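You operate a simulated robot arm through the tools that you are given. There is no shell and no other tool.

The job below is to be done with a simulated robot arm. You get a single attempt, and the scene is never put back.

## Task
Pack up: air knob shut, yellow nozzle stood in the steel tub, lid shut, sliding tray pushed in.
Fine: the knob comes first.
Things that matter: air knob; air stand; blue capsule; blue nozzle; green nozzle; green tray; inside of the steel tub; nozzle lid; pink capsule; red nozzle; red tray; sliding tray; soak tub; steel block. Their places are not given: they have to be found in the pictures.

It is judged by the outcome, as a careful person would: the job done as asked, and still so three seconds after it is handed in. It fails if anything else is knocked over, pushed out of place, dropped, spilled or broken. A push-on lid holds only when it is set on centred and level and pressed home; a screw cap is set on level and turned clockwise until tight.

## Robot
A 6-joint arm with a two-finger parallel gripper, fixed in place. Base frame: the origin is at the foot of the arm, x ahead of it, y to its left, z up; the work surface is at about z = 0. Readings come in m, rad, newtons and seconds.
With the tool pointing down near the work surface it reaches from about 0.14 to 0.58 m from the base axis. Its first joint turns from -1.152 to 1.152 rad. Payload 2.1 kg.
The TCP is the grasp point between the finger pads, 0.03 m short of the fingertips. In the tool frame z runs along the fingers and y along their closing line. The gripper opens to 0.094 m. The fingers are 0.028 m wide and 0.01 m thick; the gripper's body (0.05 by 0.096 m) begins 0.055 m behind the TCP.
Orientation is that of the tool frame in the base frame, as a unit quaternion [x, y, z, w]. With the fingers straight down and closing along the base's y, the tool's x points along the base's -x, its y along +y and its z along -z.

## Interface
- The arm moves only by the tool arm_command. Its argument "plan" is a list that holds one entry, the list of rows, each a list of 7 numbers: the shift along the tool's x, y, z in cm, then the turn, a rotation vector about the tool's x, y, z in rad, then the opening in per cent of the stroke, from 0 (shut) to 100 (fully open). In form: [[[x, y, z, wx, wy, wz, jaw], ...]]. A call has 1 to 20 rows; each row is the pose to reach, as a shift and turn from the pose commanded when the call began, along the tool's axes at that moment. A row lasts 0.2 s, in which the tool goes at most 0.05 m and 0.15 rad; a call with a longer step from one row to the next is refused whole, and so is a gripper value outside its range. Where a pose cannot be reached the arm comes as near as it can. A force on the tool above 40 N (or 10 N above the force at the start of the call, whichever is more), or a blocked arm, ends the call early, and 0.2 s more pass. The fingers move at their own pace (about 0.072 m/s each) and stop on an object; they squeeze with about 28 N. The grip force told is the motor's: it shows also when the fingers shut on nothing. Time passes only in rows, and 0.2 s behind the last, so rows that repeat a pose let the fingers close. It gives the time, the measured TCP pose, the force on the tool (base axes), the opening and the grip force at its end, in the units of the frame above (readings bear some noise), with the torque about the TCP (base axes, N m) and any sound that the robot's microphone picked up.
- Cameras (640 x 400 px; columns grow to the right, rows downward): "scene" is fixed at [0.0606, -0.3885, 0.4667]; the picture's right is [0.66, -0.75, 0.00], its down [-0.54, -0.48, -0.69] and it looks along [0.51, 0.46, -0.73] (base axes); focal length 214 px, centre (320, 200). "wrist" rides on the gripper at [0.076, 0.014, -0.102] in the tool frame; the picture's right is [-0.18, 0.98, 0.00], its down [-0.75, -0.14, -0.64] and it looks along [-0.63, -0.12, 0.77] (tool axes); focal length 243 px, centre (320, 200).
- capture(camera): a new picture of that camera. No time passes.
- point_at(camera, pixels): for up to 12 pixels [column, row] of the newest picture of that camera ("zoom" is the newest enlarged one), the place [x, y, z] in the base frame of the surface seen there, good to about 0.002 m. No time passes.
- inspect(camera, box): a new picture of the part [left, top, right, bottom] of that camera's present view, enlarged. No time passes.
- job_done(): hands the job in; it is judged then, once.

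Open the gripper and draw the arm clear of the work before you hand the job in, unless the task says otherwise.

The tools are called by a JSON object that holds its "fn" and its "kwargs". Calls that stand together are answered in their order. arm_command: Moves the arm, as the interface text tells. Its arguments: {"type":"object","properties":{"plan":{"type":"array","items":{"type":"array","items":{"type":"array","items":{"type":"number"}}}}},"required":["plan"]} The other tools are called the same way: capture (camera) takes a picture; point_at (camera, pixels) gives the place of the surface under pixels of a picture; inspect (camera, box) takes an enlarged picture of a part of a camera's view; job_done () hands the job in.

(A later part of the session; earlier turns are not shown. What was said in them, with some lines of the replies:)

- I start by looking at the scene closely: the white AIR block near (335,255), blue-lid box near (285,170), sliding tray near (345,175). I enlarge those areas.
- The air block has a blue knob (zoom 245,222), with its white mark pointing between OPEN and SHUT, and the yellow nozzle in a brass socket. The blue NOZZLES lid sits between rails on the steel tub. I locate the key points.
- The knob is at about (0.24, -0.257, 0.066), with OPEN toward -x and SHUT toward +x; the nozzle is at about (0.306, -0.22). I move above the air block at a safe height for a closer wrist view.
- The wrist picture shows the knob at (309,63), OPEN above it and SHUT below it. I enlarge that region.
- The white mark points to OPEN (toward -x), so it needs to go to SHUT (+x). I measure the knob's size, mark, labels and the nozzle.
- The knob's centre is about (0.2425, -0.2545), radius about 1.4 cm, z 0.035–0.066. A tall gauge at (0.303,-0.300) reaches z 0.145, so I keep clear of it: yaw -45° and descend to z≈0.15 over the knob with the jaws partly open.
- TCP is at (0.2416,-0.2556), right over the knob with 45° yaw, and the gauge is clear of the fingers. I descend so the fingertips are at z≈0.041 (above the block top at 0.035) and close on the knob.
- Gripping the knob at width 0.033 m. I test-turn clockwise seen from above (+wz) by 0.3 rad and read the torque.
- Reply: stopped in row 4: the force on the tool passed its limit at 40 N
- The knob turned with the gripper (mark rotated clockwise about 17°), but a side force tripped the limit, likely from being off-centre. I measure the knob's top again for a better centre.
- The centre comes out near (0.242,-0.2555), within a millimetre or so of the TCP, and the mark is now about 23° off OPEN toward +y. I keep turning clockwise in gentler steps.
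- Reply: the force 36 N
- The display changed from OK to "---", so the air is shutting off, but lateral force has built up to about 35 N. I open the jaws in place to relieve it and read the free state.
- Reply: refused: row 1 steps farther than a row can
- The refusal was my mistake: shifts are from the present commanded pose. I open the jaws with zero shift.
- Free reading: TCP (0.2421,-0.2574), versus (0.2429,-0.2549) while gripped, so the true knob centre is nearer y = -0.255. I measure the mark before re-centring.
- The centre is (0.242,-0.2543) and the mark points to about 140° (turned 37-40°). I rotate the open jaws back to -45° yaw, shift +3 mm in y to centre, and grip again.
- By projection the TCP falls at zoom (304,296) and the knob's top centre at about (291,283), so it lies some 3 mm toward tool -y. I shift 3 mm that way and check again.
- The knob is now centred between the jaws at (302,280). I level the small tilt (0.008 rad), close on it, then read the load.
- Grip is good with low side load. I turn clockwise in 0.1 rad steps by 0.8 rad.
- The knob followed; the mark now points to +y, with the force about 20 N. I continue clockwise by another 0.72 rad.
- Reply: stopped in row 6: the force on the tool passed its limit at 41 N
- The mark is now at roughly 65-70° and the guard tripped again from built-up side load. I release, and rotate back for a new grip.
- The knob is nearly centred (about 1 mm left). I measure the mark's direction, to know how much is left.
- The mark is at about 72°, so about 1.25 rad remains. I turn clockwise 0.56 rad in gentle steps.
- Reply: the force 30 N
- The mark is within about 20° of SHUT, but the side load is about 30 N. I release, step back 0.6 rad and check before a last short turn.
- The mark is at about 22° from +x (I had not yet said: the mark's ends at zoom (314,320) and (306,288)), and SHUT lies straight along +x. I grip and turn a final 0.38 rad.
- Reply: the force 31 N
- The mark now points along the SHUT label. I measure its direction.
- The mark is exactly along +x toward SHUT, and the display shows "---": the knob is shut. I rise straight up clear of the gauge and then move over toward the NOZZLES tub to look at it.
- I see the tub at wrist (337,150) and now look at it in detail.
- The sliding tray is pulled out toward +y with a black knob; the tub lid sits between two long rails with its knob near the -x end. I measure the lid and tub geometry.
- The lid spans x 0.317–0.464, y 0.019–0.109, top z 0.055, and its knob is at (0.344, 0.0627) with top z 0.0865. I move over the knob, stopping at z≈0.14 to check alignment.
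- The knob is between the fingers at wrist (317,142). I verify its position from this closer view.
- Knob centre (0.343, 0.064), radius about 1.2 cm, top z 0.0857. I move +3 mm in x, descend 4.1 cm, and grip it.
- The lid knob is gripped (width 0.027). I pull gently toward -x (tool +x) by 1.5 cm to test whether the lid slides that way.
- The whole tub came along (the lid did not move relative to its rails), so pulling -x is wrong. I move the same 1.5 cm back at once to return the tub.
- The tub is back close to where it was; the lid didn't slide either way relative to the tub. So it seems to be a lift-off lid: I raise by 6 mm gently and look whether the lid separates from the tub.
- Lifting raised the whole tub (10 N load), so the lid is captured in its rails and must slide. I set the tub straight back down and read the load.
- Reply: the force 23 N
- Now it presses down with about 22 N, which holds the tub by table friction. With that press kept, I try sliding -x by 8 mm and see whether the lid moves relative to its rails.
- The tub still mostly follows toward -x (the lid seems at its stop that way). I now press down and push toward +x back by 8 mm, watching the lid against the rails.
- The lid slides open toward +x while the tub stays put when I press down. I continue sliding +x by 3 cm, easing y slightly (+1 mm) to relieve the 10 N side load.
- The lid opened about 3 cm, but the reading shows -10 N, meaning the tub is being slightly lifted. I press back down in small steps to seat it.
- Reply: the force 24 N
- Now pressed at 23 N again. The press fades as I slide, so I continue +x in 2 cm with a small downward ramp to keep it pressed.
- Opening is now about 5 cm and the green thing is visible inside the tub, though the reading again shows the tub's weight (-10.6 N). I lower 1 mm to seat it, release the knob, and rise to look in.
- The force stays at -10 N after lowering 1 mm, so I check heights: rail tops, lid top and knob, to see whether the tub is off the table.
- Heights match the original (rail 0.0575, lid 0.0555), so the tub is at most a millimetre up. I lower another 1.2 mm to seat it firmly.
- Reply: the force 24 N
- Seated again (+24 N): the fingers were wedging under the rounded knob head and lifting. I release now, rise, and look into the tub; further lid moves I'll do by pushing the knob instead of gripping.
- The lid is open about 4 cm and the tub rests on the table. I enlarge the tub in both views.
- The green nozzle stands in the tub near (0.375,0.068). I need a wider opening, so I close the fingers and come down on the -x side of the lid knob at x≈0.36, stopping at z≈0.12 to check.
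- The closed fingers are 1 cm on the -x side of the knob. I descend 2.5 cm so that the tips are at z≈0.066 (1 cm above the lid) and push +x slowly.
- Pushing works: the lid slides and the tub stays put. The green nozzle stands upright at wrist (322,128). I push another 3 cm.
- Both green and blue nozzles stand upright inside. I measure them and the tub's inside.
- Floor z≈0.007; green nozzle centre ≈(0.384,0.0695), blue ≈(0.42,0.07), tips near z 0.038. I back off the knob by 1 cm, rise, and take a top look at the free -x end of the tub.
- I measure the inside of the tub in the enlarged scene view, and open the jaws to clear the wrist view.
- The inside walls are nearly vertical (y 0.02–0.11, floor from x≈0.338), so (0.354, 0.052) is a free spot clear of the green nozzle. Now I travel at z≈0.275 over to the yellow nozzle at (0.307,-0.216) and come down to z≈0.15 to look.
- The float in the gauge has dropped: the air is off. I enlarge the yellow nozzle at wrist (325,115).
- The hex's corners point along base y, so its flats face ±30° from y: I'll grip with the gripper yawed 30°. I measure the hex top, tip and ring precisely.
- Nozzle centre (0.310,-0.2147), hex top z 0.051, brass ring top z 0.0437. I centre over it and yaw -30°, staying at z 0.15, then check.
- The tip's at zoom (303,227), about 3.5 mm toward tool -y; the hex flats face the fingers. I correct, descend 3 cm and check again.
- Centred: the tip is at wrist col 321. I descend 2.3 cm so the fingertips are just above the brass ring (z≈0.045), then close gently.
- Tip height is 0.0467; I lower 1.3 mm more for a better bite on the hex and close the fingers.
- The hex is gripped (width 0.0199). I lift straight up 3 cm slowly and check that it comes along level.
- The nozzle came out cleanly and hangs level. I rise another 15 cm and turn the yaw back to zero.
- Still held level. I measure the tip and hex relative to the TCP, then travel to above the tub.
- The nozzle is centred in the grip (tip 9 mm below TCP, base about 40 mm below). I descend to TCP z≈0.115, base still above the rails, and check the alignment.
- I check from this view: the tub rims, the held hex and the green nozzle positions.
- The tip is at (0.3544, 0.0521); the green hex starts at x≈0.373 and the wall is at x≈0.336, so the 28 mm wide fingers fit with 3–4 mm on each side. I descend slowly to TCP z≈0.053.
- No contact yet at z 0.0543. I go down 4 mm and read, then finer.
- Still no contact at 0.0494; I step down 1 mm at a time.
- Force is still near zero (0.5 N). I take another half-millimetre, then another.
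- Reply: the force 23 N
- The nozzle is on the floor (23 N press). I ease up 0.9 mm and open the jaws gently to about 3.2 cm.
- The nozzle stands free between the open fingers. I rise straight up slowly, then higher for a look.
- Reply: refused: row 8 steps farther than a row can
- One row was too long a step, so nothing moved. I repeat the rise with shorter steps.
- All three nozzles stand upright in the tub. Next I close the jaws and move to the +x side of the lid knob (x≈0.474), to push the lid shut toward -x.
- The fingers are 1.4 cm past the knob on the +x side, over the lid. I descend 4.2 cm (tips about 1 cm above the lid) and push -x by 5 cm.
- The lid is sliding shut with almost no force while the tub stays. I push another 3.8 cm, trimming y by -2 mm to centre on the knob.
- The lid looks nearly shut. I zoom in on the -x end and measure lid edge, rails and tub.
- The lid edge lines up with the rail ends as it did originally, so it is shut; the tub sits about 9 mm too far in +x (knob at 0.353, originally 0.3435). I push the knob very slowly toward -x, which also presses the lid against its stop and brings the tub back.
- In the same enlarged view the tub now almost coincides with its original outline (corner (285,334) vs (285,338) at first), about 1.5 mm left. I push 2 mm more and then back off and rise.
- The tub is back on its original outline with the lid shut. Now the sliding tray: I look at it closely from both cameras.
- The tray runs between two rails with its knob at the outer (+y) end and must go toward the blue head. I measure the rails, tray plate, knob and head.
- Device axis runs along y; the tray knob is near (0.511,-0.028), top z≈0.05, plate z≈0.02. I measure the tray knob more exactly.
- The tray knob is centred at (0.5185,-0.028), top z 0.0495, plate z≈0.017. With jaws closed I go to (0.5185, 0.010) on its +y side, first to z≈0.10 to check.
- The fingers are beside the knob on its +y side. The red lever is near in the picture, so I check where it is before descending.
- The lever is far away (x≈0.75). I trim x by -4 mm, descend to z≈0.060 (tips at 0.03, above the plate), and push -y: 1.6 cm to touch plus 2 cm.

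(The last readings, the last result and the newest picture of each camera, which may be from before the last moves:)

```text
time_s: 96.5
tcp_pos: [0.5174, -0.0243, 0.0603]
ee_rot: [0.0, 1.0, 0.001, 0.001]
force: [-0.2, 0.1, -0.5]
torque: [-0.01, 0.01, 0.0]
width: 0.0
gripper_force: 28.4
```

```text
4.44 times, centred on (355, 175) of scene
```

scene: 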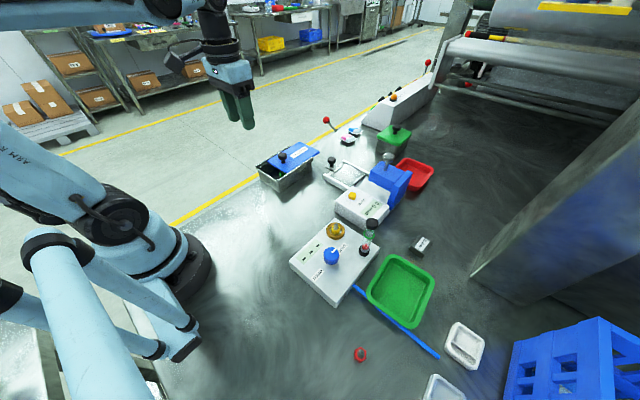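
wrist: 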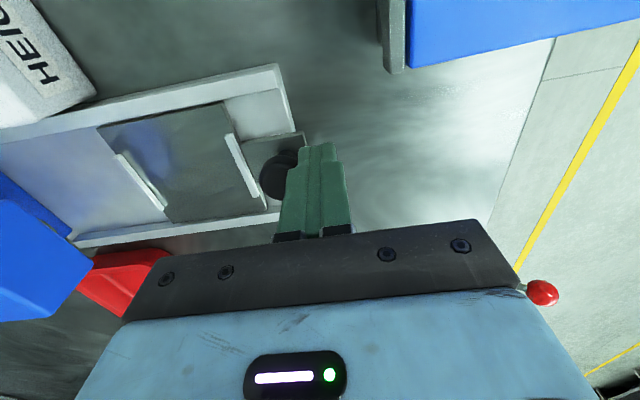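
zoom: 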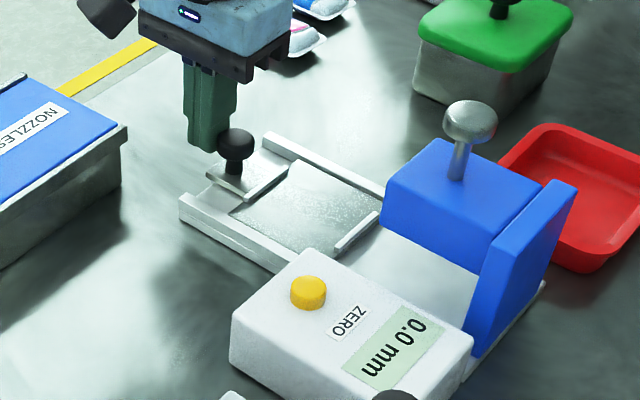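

The tray slides in easily with almost no force and the device stays put. I keep pushing -y by 3 cm.

{"fn": "arm_command", "kwargs": {"plan": [[[0, -0.4, 0, 0, 0, 0, 0], [0, -0.8, 0, 0, 0, 0, 0], [0, -1.2, 0, 0, 0, 0, 0], [0, -1.6, 0, 0, 0, 0, 0], [0, -2.0, 0, 0, 0, 0, 0], [0, -2.4, 0, 0, 0, 0, 0], [0, -2.8, 0, 0, 0, 0, 0], [0, -3.0, 0, 0, 0, 0, 0], [0, -3.0, 0, 0, 0, 0, 0]]]}}

{"fn": "capture", "kwargs": {"camera": "wrist"}}

{"fn": "inspect", "kwargs": {"camera": "scene", "box": [300, 130, 410, 220]}}

```text
time_s: 98.5
tcp_pos: [0.5175, -0.0537, 0.0593]
ee_rot: [0.0, 1.0, 0.001, 0.001]
force: [-1.2, -0.7, 0.3]
torque: [0.02, 0.04, -0.03]
width: 0.0
gripper_force: 28.1
```

```text
taken
```

wrist: 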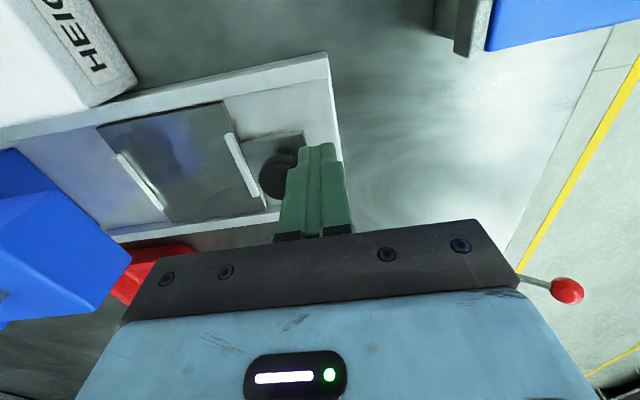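

```text
4.44 times, centred on (355, 175) of scene
```

zoom: 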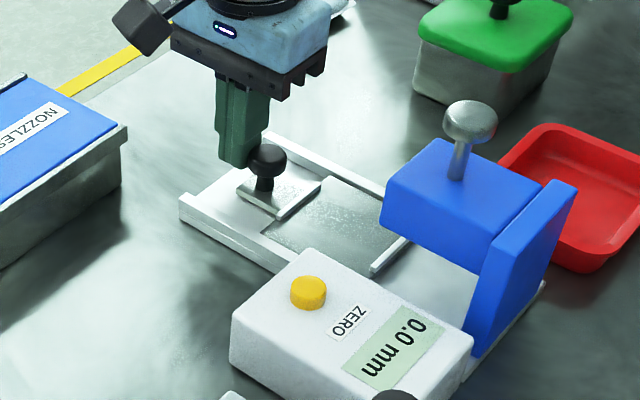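

Still free; the inner ridge nears the blue head. I continue another 2.5 cm, watching for the stop.

{"fn": "arm_command", "kwargs": {"plan": [[[0, -0.4, 0, 0, 0, 0, 0], [0, -0.8, 0, 0, 0, 0, 0], [0, -1.2, 0, 0, 0, 0, 0], [0, -1.6, 0, 0, 0, 0, 0], [0, -2.0, 0, 0, 0, 0, 0], [0, -2.5, 0, 0, 0, 0, 0], [0, -2.5, 0, 0, 0, 0, 0]]]}}

{"fn": "capture", "kwargs": {"camera": "wrist"}}

{"fn": "inspect", "kwargs": {"camera": "scene", "box": [300, 130, 410, 220]}}

```text
time_s: 100.1
tcp_pos: [0.5165, -0.0799, 0.0583]
ee_rot: [0.0, 1.0, 0.002, 0.001]
force: [-0.7, 0.7, 0.2]
torque: [0.01, 0.02, 0.02]
width: 0.0
gripper_force: 28.3
```

```text
taken
```

wrist: 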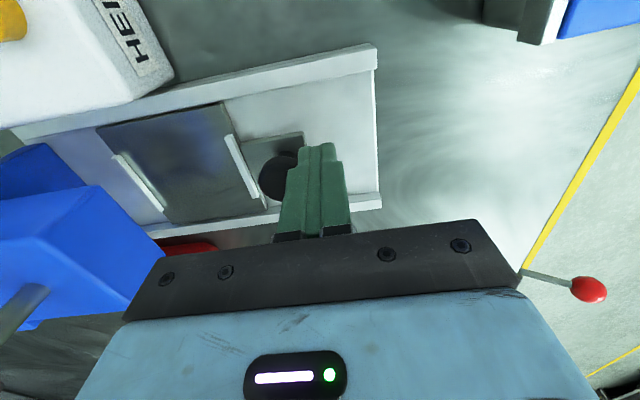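

```text
4.44 times, centred on (355, 175) of scene
```

zoom: 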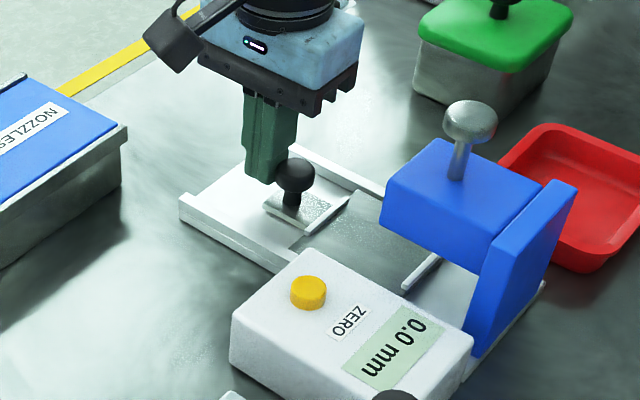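

No resistance yet. I push 2 cm further in smaller steps.

{"fn": "arm_command", "kwargs": {"plan": [[[0, -0.3, 0, 0, 0, 0, 0], [0, -0.6, 0, 0, 0, 0, 0], [0, -0.9, 0, 0, 0, 0, 0], [0, -1.2, 0, 0, 0, 0, 0], [0, -1.5, 0, 0, 0, 0, 0], [0, -1.8, 0, 0, 0, 0, 0], [0, -2.0, 0, 0, 0, 0, 0], [0, -2.0, 0, 0, 0, 0, 0]]]}}

{"fn": "inspect", "kwargs": {"camera": "wrist", "box": [60, 40, 400, 260]}}

{"fn": "inspect", "kwargs": {"camera": "scene", "box": [300, 130, 410, 220]}}

```text
time_s: 101.9
tcp_pos: [0.5162, -0.1001, 0.0598]
ee_rot: [0.0, 1.0, 0.001, 0.001]
force: [0.4, 1.1, 0.2]
torque: [0.03, -0.03, 0.01]
width: 0.0
gripper_force: 27.9
```

```text
1.82 times, centred on (230, 150) of wrist
```

zoom: 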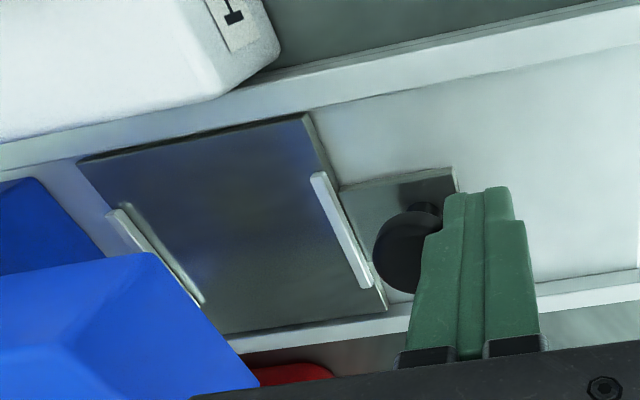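

```text
4.44 times, centred on (355, 175) of scene
```

zoom: 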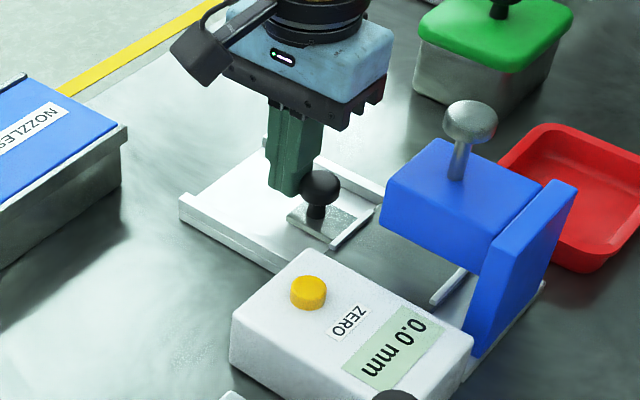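

The inner ridge is close to the blue upright now. I continue in 2 mm steps up to 1.4 cm and watch the force for the stop.

{"fn": "arm_command", "kwargs": {"plan": [[[0, -0.2, 0, 0, 0, 0, 0], [0, -0.4, 0, 0, 0, 0, 0], [0, -0.6, 0, 0, 0, 0, 0], [0, -0.8, 0, 0, 0, 0, 0], [0, -1.0, 0, 0, 0, 0, 0], [0, -1.2, 0, 0, 0, 0, 0], [0, -1.4, 0, 0, 0, 0, 0], [0, -1.4, 0, 0, 0, 0, 0]]]}}

{"fn": "inspect", "kwargs": {"camera": "wrist", "box": [60, 40, 400, 260]}}

{"fn": "inspect", "kwargs": {"camera": "scene", "box": [300, 130, 410, 220]}}

```text
time_s: 103.7
tcp_pos: [0.5162, -0.1139, 0.059]
ee_rot: [0.0, 1.0, 0.002, 0.001]
force: [0.1, 0.3, 0.4]
torque: [-0.03, -0.02, 0.02]
width: 0.0
gripper_force: 28.2
```

```text
1.82 times, centred on (230, 150) of wrist
```

zoom: 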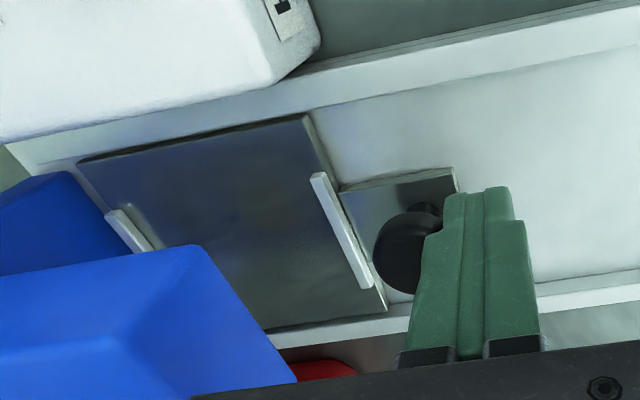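

```text
4.44 times, centred on (355, 175) of scene
```

zoom: 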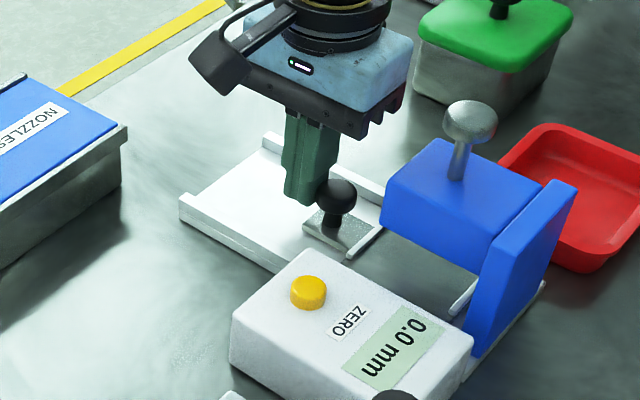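

No stop yet and the force is near zero. I check clearance between the gripper body and the silver plunger before going on.

{"fn": "point_at", "kwargs": {"camera": "zoom", "pixels": [[470, 108], [447, 118], [460, 160], [385, 215], [450, 145], [395, 110], [480, 285], [460, 300], [355, 245], [338, 190], [420, 225], [540, 285]]}}

{"fn": "capture", "kwargs": {"camera": "wrist"}}

```text
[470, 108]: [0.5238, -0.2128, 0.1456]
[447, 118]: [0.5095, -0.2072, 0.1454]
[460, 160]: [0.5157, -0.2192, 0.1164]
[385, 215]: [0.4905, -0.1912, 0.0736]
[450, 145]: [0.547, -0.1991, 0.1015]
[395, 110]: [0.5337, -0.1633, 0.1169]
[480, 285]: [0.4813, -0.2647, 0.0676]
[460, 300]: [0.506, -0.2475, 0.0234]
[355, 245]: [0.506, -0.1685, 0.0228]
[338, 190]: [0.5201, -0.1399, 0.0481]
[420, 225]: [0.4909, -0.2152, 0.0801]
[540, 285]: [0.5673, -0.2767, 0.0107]
```

```text
taken
```

wrist: 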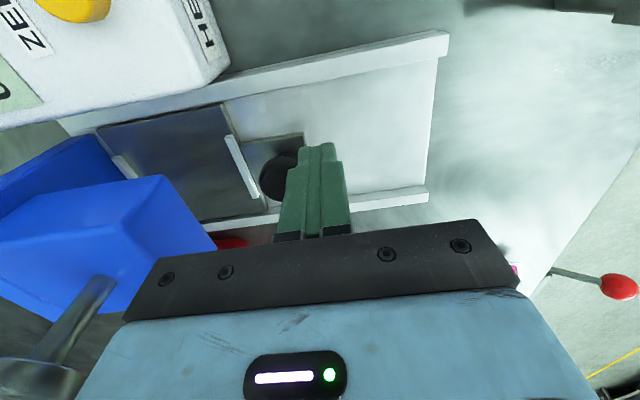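

The plunger knob's near edge is at y≈-0.197 and z 0.13–0.146; my body's edge is at y≈-0.162, and only about 1.5 cm of tray travel remains (ridge y -0.2475, upright y≈-0.265). I continue in 2 mm steps, 1.2 cm.

{"fn": "arm_command", "kwargs": {"plan": [[[0, -0.2, 0, 0, 0, 0, 0], [0, -0.4, 0, 0, 0, 0, 0], [0, -0.6, 0, 0, 0, 0, 0], [0, -0.8, 0, 0, 0, 0, 0], [0, -1.0, 0, 0, 0, 0, 0], [0, -1.2, 0, 0, 0, 0, 0], [0, -1.2, 0, 0, 0, 0, 0]]]}}

{"fn": "inspect", "kwargs": {"camera": "scene", "box": [300, 130, 410, 220]}}

{"fn": "inspect", "kwargs": {"camera": "wrist", "box": [60, 40, 400, 260]}}

```text
time_s: 105.3
tcp_pos: [0.5171, -0.1222, 0.0597]
ee_rot: [-0.001, 1.0, 0.005, 0.0]
force: [-2.5, 24.0, -8.0]
torque: [0.59, 0.11, 0.01]
width: 0.0
gripper_force: 27.7
```

```text
4.44 times, centred on (355, 175) of scene
```

zoom: 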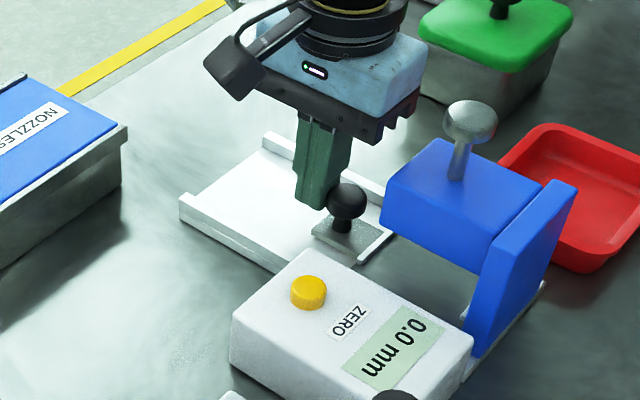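

```text
1.82 times, centred on (230, 150) of wrist
```

zoom: 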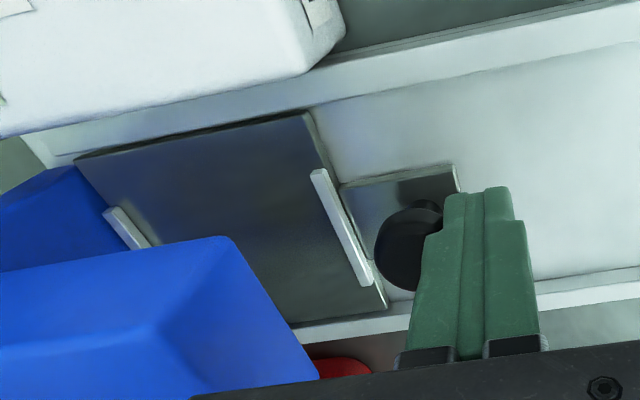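

The tray has reached its stop (24 N, moved 8 of 12 mm) and the device has not shifted. I back off in +y, then rise.

{"fn": "arm_command", "kwargs": {"plan": [[[0, 0.4, 0, 0, 0, 0, 0], [0, 1.0, 0, 0, 0, 0, 0], [0, 2.0, 0, 0, 0, 0, 0], [0, 3.0, -1, 0, 0, 0, 0], [0, 3.0, -4, 0, 0, 0, 0], [0, 3.0, -8, 0, 0, 0, 0], [0, 3.0, -12, 0, 0, 0, 0], [0, 3.0, -16, 0, 0, 0, 0], [0, 3.0, -20, 0, 0, 0, 0], [0, 3.0, -20, 0, 0, 0, 0]]]}}

{"fn": "capture", "kwargs": {"camera": "scene"}}

{"fn": "inspect", "kwargs": {"camera": "scene", "box": [310, 140, 410, 220]}}

```text
time_s: 107.5
tcp_pos: [0.5182, -0.0994, 0.2588]
ee_rot: [0.0, 1.0, 0.002, 0.001]
force: [0.4, 0.3, 0.2]
torque: [0.02, 0.03, 0.0]
width: 0.0
gripper_force: 28.4
```

```text
taken
```

scene: 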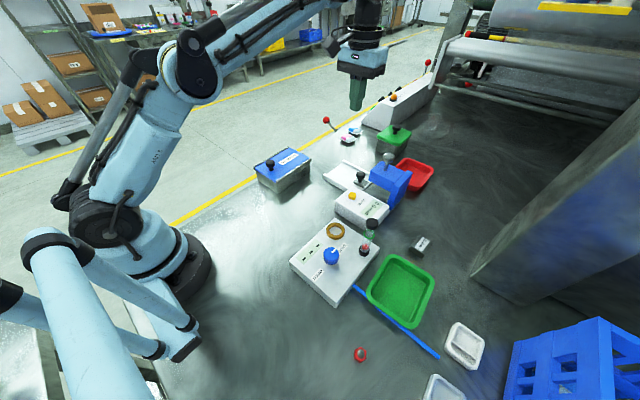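

```text
5.00 times, centred on (360, 180) of scene
```

zoom: 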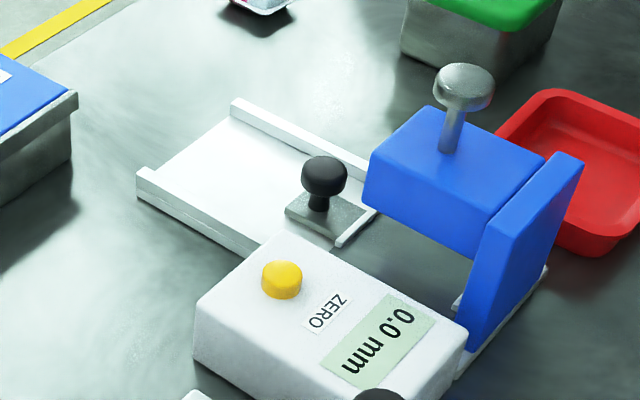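

The tray is fully in and the device is unmoved (its rail corner is still at scene (323,177)). I open the gripper and return the arm to its clear starting pose, then do a final check.

{"fn": "arm_command", "kwargs": {"plan": [[[0, 0, -4, 0, 0, 0, 0], [0, 0, -8, 0, 0, 0, 20], [3, 1.5, -8.4, 0, 0, 0, 50], [6, 3, -8.4, 0, 0, 0, 80], [9, 4.5, -8.4, 0, 0, 0, 100], [12, 6, -8.4, 0, 0, 0, 100], [15, 7.5, -8.4, 0, 0, 0, 100], [18, 9, -8.4, 0, 0, 0, 100], [19.4, 9.5, -8.4, 0, 0, 0, 100], [19.4, 9.5, -8.4, 0, 0, 0, 100]]]}}

{"fn": "inspect", "kwargs": {"camera": "scene", "box": [245, 135, 325, 205]}}

{"fn": "inspect", "kwargs": {"camera": "scene", "box": [270, 200, 430, 300]}}

{"fn": "capture", "kwargs": {"camera": "wrist"}}

{"fn": "capture", "kwargs": {"camera": "scene"}}

```text
time_s: 109.7
tcp_pos: [0.4012, -0.0099, 0.4036]
ee_rot: [0.001, 1.0, 0.002, 0.001]
force: [-0.4, 0.2, 0.7]
torque: [-0.03, 0.04, 0.0]
width: 0.0939
gripper_force: 0.1
out of reach, approached as far as the arm can: row 1, 2, 3, 5, 6, 7, 8, 9, 10
```

```text
5.71 times, centred on (285, 170) of scene
```

zoom: 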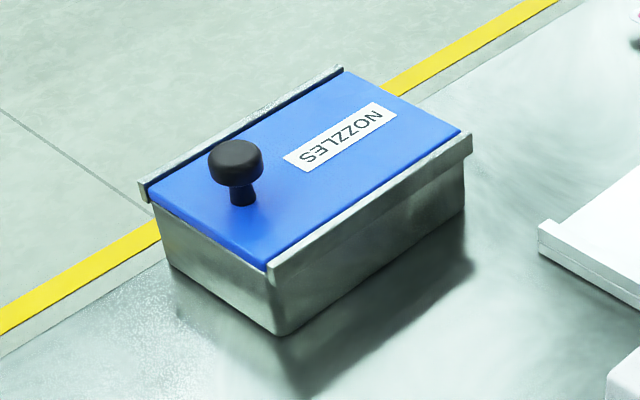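

```text
4.00 times, centred on (350, 250) of scene
```

zoom: 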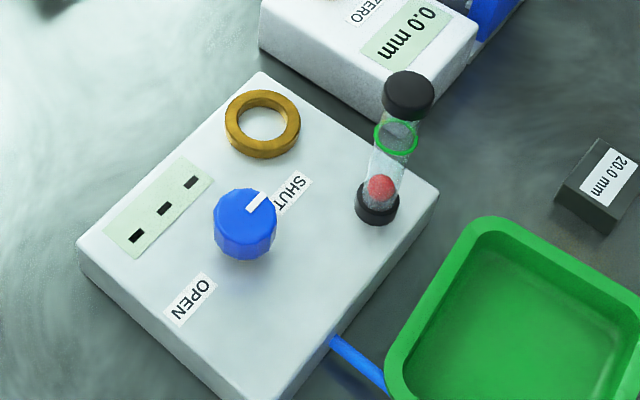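

```text
taken
```

wrist: 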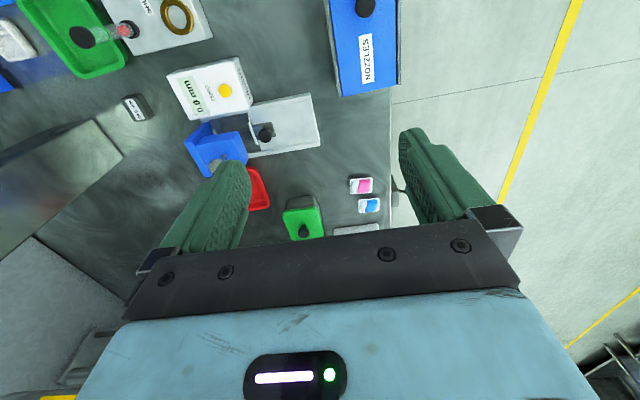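

```text
taken
```

scene: 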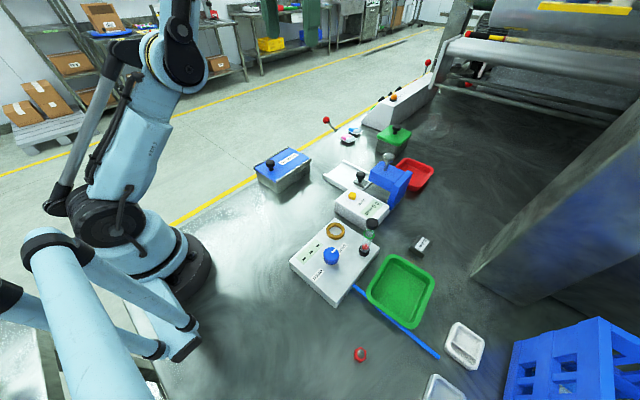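

Final check: knob on SHUT with the display "---" and the float down, lid flush in its original place, tray fully in, air block, red nozzle and the rest unmoved. The gripper is open and the arm is clear, so I hand in.

{"fn": "job_done", "kwargs": {}}

```text
The job is handed in.
```

The job is done and handed in. The air knob is shut, the yellow nozzle stands in the steel tub, the lid is shut, and the sliding tray is pushed in to its stop.

- **Order:** I shut the air knob before anything else. Its mark points at SHUT, the display reads "---", and the gauge float has dropped.
- **Nozzle:** I saw the yellow nozzle standing upright next to the green and blue ones before I closed the lid. I couldn't see inside afterwards. The tub moved about 1 cm after the lid shut, pushed very slowly, and no sound was reported.
- **Tub:** My first tries at the lid slid the whole tub about 1.5 cm at most and briefly lifted it a few millimetres. I pushed it back, and in the scene view it now matches its original outline to within about a millimetre.
- **Everything else:** The air stand, height gauge and red nozzle look unmoved in the final pictures. The gripper is open and the arm is clear.
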